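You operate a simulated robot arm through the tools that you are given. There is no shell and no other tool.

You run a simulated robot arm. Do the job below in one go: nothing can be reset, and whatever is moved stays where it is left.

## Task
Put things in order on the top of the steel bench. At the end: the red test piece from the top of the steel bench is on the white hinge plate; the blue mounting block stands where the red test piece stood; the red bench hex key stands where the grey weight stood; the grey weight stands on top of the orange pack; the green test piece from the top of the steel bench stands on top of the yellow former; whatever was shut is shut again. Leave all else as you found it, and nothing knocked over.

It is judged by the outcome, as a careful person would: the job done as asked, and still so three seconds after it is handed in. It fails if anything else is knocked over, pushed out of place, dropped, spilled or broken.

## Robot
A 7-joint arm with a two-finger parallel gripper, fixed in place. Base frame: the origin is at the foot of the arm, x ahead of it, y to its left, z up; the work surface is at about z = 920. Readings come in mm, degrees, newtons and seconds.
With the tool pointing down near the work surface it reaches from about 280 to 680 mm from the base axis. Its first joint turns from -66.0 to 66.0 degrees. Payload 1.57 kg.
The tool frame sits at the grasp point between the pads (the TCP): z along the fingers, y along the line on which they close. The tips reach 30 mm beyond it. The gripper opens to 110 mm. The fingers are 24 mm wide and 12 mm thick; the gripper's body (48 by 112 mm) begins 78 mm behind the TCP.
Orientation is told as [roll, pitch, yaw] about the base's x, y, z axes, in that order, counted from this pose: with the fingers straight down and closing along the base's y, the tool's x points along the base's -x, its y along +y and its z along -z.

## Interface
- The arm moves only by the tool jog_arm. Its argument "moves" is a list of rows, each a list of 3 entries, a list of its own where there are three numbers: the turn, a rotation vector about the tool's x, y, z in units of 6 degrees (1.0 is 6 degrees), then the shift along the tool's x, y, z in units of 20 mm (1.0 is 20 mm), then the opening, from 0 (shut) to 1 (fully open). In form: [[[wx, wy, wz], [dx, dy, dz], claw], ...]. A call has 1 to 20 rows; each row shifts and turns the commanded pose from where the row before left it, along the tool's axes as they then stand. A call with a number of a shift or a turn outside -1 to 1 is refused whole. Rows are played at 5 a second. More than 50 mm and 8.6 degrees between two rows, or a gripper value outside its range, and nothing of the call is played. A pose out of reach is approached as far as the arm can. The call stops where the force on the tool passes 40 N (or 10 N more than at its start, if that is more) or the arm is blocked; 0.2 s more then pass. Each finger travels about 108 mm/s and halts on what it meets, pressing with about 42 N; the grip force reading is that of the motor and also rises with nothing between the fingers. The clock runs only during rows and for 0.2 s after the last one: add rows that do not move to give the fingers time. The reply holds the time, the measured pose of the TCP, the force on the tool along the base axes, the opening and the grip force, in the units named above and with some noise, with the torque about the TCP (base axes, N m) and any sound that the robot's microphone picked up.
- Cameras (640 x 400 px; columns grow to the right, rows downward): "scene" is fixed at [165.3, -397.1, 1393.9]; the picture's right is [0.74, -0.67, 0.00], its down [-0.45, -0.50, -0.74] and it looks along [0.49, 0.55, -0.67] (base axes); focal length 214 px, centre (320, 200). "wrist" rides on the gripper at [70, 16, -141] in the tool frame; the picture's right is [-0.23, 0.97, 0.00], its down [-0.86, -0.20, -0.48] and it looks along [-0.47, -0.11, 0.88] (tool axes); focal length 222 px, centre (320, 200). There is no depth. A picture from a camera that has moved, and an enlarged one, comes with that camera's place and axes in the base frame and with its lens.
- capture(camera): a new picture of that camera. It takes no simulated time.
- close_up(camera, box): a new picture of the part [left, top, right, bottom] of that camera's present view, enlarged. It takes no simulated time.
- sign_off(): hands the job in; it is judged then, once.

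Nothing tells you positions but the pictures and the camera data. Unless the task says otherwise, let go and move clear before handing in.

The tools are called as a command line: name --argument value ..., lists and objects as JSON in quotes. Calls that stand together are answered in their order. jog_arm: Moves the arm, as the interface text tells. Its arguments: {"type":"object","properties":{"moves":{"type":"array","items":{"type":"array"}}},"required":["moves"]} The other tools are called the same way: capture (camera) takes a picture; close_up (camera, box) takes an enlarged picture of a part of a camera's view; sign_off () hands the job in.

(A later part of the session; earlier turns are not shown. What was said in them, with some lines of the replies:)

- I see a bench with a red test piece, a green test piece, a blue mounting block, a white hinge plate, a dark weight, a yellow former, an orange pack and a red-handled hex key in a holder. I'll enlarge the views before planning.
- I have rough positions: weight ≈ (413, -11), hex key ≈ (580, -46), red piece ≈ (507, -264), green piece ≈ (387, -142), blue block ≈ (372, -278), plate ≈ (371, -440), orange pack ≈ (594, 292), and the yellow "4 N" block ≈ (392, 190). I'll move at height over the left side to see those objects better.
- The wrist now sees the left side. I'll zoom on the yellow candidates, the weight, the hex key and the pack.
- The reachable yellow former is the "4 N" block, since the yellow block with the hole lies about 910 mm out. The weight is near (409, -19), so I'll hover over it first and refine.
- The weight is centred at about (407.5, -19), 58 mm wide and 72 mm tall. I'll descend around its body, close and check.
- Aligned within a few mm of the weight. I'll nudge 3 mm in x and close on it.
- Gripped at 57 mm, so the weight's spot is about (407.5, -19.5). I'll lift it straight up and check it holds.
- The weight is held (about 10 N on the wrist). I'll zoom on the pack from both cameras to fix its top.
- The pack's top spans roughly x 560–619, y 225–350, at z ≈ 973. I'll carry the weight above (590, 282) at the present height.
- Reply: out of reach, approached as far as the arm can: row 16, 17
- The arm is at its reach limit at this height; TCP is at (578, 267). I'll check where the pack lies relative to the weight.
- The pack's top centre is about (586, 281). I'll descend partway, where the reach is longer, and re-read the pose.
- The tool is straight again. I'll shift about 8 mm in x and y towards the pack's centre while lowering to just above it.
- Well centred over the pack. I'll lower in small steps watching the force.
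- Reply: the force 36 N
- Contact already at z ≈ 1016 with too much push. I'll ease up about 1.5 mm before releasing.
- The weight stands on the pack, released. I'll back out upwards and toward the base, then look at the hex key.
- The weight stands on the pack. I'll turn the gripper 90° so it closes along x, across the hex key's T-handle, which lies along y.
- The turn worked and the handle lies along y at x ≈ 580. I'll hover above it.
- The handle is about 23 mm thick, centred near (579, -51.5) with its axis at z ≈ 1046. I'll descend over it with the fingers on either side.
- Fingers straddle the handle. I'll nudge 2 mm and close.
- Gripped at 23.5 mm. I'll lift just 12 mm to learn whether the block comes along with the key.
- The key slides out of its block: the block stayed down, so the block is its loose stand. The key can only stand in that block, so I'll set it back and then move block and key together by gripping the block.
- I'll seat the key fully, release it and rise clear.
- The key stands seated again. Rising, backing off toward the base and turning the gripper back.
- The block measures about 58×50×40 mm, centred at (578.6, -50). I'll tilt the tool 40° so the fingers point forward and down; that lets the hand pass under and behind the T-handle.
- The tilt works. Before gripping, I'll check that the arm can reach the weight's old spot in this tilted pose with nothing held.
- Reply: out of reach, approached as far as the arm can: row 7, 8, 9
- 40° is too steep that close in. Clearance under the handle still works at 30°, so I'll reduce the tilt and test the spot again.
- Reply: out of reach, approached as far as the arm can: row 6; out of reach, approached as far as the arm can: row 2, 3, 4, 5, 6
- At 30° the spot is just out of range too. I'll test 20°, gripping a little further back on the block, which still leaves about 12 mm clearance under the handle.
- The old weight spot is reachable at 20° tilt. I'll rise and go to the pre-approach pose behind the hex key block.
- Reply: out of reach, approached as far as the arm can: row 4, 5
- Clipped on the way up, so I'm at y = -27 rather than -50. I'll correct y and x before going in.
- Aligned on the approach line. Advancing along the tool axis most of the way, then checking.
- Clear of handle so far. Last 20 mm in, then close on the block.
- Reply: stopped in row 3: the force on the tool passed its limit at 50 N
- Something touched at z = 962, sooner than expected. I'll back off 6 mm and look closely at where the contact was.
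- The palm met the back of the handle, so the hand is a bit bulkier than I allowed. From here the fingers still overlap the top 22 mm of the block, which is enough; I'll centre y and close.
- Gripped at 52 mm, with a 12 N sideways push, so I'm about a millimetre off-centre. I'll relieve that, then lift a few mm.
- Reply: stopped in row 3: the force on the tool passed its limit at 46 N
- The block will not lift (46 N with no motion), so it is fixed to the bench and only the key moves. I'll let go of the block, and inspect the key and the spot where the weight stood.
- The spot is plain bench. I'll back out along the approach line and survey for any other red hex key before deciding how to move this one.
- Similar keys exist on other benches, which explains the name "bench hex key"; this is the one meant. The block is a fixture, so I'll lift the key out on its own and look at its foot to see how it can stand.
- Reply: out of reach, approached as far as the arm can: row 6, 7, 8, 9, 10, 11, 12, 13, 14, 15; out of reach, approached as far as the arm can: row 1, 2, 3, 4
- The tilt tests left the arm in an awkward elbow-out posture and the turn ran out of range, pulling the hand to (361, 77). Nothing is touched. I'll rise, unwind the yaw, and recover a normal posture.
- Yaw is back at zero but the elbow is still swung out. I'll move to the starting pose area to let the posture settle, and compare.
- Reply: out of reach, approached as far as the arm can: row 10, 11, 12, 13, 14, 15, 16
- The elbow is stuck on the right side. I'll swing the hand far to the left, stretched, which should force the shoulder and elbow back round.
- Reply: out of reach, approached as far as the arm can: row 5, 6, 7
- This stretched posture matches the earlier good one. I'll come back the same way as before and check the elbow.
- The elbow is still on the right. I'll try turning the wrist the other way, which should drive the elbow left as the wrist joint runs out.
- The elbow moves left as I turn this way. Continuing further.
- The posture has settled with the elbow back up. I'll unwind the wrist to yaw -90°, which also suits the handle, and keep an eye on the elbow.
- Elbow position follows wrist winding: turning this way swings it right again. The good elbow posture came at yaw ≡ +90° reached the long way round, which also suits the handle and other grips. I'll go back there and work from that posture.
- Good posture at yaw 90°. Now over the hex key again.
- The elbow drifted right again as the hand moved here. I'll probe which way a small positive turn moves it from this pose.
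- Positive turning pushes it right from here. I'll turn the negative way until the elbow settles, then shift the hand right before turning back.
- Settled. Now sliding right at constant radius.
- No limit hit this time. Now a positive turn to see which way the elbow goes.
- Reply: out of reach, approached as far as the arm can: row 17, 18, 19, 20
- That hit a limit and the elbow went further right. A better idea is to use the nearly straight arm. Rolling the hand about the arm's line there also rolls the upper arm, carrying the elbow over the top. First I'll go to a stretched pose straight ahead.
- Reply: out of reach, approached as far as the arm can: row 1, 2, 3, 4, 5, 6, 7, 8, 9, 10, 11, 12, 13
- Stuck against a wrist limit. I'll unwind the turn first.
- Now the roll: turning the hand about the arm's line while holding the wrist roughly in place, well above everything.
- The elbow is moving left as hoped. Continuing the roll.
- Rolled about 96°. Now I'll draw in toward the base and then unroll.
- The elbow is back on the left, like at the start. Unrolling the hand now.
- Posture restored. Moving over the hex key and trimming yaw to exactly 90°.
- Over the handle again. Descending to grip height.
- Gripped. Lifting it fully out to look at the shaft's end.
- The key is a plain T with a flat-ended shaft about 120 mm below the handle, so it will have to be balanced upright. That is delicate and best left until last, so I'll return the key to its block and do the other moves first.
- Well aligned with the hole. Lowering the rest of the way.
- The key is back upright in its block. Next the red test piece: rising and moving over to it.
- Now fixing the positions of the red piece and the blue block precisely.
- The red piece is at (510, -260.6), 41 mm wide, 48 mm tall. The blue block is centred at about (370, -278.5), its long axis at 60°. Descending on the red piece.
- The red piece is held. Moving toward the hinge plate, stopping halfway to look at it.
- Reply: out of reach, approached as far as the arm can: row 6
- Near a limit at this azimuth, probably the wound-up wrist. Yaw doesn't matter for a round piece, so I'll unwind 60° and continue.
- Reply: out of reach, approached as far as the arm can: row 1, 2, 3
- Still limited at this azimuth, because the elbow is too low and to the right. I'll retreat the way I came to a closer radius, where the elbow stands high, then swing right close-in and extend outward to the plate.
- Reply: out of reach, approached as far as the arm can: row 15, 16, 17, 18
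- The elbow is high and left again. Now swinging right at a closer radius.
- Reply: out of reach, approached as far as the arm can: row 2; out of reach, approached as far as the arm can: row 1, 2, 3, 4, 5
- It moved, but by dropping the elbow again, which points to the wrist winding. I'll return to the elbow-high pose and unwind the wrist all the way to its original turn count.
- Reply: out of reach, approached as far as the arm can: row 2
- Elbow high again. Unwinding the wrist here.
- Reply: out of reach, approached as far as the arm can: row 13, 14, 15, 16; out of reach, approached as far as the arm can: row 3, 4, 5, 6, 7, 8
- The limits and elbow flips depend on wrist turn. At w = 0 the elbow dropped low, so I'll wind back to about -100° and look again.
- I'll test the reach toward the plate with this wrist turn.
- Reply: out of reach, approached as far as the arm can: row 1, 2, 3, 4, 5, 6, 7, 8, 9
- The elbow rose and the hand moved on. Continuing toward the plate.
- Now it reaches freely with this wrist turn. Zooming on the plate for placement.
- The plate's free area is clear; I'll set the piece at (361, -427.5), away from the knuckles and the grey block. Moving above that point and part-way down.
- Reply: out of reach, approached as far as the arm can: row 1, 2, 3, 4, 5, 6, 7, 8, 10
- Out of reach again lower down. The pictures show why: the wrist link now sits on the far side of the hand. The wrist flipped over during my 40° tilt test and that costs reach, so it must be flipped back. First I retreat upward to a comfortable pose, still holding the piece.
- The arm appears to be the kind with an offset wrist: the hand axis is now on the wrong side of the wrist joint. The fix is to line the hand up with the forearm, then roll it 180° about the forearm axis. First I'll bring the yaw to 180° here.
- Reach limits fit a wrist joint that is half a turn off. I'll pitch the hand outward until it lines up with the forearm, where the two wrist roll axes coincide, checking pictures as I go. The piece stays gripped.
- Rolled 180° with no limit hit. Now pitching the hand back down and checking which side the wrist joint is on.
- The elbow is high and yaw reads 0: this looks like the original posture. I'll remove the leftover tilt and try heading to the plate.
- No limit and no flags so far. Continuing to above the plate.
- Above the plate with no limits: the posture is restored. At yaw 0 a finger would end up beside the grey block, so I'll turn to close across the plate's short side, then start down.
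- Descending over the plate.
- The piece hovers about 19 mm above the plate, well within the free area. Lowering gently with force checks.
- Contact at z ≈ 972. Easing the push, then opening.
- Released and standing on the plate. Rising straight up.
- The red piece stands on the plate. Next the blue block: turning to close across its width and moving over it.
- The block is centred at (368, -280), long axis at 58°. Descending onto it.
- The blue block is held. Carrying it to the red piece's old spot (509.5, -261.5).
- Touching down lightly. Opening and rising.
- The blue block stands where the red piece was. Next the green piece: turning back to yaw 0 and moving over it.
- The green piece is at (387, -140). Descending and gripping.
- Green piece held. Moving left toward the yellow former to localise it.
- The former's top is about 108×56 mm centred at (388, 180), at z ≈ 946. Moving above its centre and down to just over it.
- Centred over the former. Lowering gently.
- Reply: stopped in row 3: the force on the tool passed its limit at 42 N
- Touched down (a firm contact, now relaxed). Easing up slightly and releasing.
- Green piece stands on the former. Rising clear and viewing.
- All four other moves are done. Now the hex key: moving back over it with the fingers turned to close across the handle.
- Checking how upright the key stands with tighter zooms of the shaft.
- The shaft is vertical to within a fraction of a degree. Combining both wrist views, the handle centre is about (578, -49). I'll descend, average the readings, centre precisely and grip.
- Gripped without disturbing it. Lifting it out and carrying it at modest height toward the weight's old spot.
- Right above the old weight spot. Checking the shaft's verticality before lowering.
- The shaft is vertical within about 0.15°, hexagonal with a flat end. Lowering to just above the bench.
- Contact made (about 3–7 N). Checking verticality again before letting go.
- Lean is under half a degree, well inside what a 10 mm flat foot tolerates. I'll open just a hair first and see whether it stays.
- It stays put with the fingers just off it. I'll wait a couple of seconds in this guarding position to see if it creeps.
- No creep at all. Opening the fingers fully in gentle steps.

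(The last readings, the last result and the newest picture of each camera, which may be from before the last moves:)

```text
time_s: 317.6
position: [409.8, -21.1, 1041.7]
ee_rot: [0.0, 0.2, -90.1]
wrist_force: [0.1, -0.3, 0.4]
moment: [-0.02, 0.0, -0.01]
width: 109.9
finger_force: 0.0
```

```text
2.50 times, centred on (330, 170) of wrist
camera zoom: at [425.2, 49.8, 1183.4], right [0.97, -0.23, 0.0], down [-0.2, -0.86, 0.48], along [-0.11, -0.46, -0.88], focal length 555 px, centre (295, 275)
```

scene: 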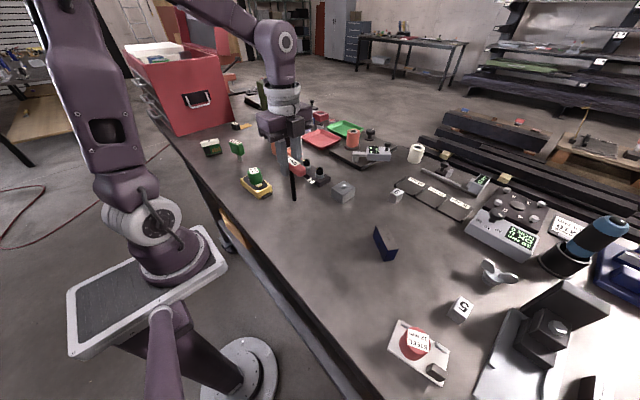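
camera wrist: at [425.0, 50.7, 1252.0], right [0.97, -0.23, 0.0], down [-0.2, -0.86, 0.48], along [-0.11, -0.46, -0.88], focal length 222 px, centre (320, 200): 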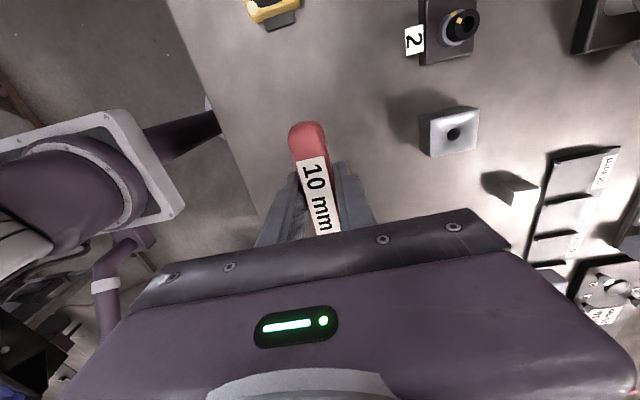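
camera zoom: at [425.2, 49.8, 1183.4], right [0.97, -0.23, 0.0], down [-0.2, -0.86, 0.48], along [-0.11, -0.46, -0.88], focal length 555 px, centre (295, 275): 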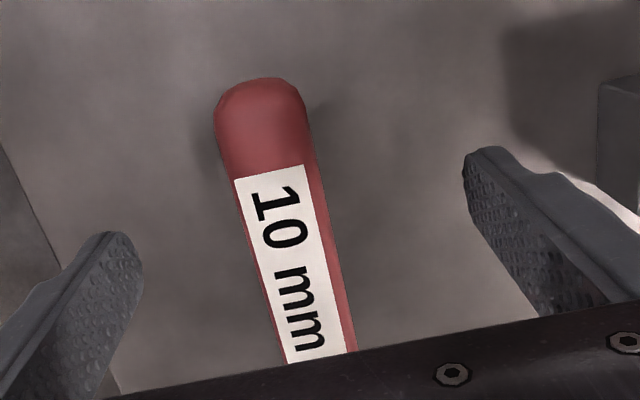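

The key stands on its own. Rising straight up, slowly.

jog_arm --moves '[[[0, 0, 0], [0, 0, -0.2], 1], [[0, 0, 0], [0, 0, -0.4], 1], [[0, 0, 0], [0, 0, -0.6], 1], [[0, 0, 0], [0, 0, -0.7], 1], [[0, 0, 0], [0, 0, -0.7], 1], [[0, 0, 0], [0, 0, -0.7], 1], [[0, 0, 0], [0, 0, -0.7], 1], [[0, 0, 0], [0, 0, -0.7], 1], [[0, 0, 0], [0, 0, -0.5], 1], [[0, 0, 0], [0, 0, 0], 1]]'

capture --camera "scene"

close_up --camera "scene" --box '[266, 160, 330, 220]'

```text
time_s: 319.8
position: [410.0, -18.2, 1146.2]
ee_rot: [-0.1, 0.2, -90.0]
wrist_force: [0.6, 0.1, 0.7]
moment: [0.04, -0.01, -0.03]
width: 110.1
finger_force: 0.0
```

```text
taken
```

scene: 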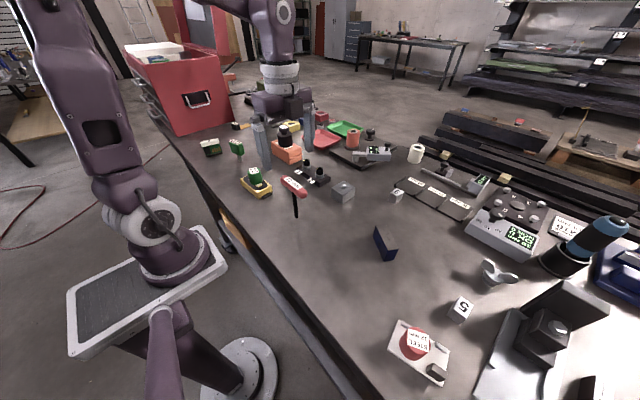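

```text
6.67 times, centred on (298, 190) of scene
camera zoom: at [165.3, -397.1, 1393.9], right [0.74, -0.67, 0.0], down [-0.45, -0.5, -0.74], along [0.49, 0.55, -0.67], focal length 1430 px, centre (467, 267)
```

zoom: 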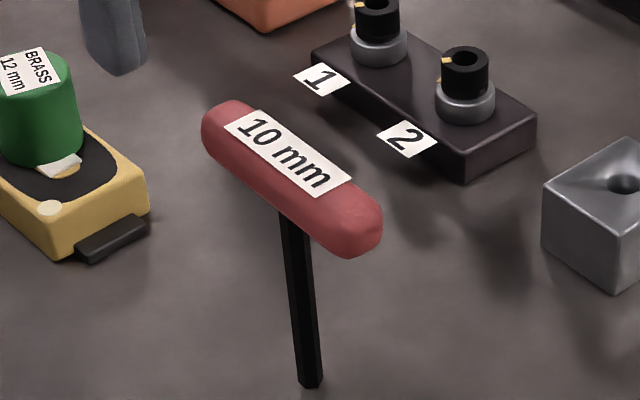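

The key stands on the old weight spot. Moving the arm clear, upward and forward, then checking everything.

jog_arm --moves '[[[0, 0, 0], [0, 0, -0.6], 1], [[0, 0, 0], [0, 0.3, -0.8], 1], [[0, 0, 0], [0, 0.6, -0.6], 1], [[0, 0, 0], [0, 0.8, -0.3], 1], [[0, 0, 0], [0.2, 0.8, 0], 1], [[0, 0, 0], [0.4, 0.8, 0], 1], [[0, 0, 0], [0.4, 0.4, 0], 1], [[0, 0, 0], [0, 0, 0], 1], [[0, 0, 0], [0, 0, 0], 1], [[0, 0, 0], [0, 0, 0], 1], [[0, 0, 0], [0, 0, 0], 1]]'

capture --camera "scene"

capture --camera "wrist"

close_up --camera "scene" --box '[230, 110, 358, 210]'

close_up --camera "scene" --box '[350, 220, 510, 390]'

```text
time_s: 322.2
position: [481.6, 1.0, 1191.5]
ee_rot: [0.1, 0.3, -89.9]
wrist_force: [-0.6, -0.1, 0.2]
moment: [-0.01, 0.02, 0.02]
width: 109.9
finger_force: 0.2
```

```text
taken
```

scene: 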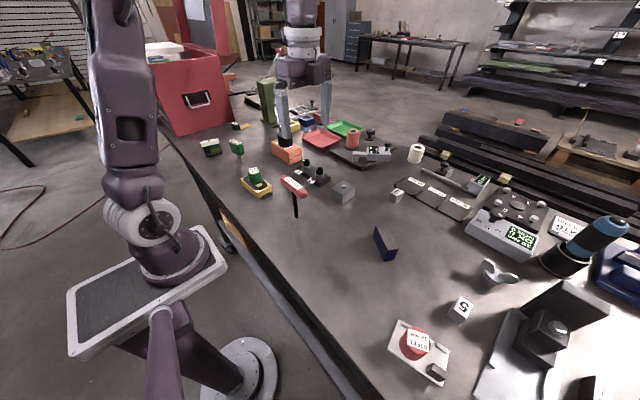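

```text
taken
camera wrist: at [497.2, 71.2, 1332.7], right [0.97, -0.23, 0.0], down [-0.2, -0.86, 0.48], along [-0.11, -0.46, -0.88], focal length 222 px, centre (320, 200)
```

wrist: 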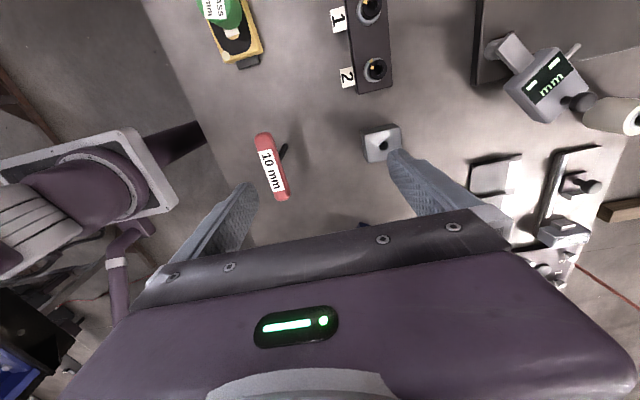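

```text
4.00 times, centred on (294, 160) of scene
camera zoom: at [165.3, -397.1, 1393.9], right [0.74, -0.67, 0.0], down [-0.45, -0.5, -0.74], along [0.49, 0.55, -0.67], focal length 858 px, centre (424, 360)
```

zoom: 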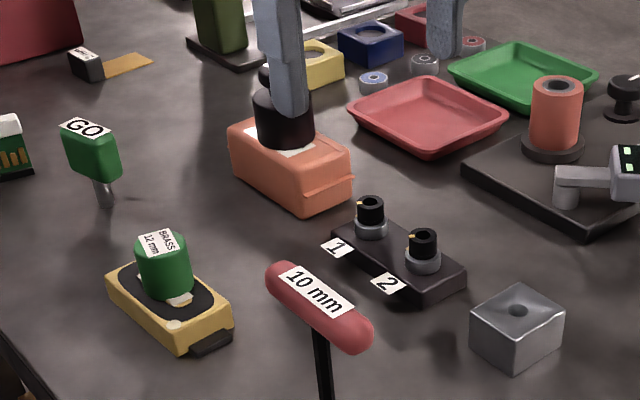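

```text
2.35 times, centred on (430, 305) of scene
camera zoom: at [165.3, -397.1, 1393.9], right [0.74, -0.67, 0.0], down [-0.45, -0.5, -0.74], along [0.49, 0.55, -0.67], focal length 505 px, centre (61, -47)
```

zoom: 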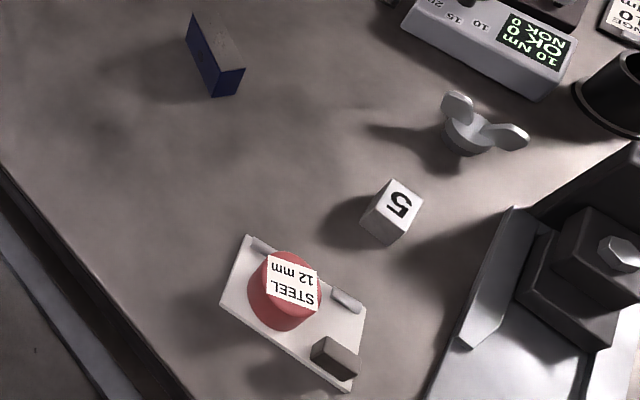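

Everything checks out:
- The red piece is on the hinge plate.
- The blue block stands where the red piece stood.
- The green piece is on the yellow former.
- The weight is on the orange pack.
- The hex key has stood upright on the weight's old spot for several seconds.

Nothing was opened, nothing is knocked over, and the gripper is clear, so I'm handing in.

sign_off

```text
The job is handed in.
```

The job is handed in. In the last pictures every item is where you asked and nothing is knocked over:

- **Red test piece:** it stands on the white hinge plate, clear of the hinge knuckles and the small grey block.
- **Blue mounting block:** it stands where the red piece stood.
- **Grey weight:** the 1 kg weight stands on the orange pack.
- **Green test piece:** it stands on the yellow former. I took the "4 N" block to be the former, because the other yellow block (the one with a hole) was out of reach.
- **Red bench hex key:** it stands upright on its flat end where the weight stood. Its grey holder would not lift and seems fixed to the bench, so I moved the key alone. It was steady for about ten seconds before I handed in, but its foot is only about 10 mm wide, so a knock could topple it.

I opened nothing, so there was nothing to shut. The gripper is empty and clear of everything.

Some contacts were firmer than I wanted: setting the weight on the pack and the green piece on the former each pushed at around 40 N for a moment. While working out how to move the hex key, the hand pressed its handle with about 50 N and pulled on the fixed holder with about 46 N. I saw no damage or shift from any of these.
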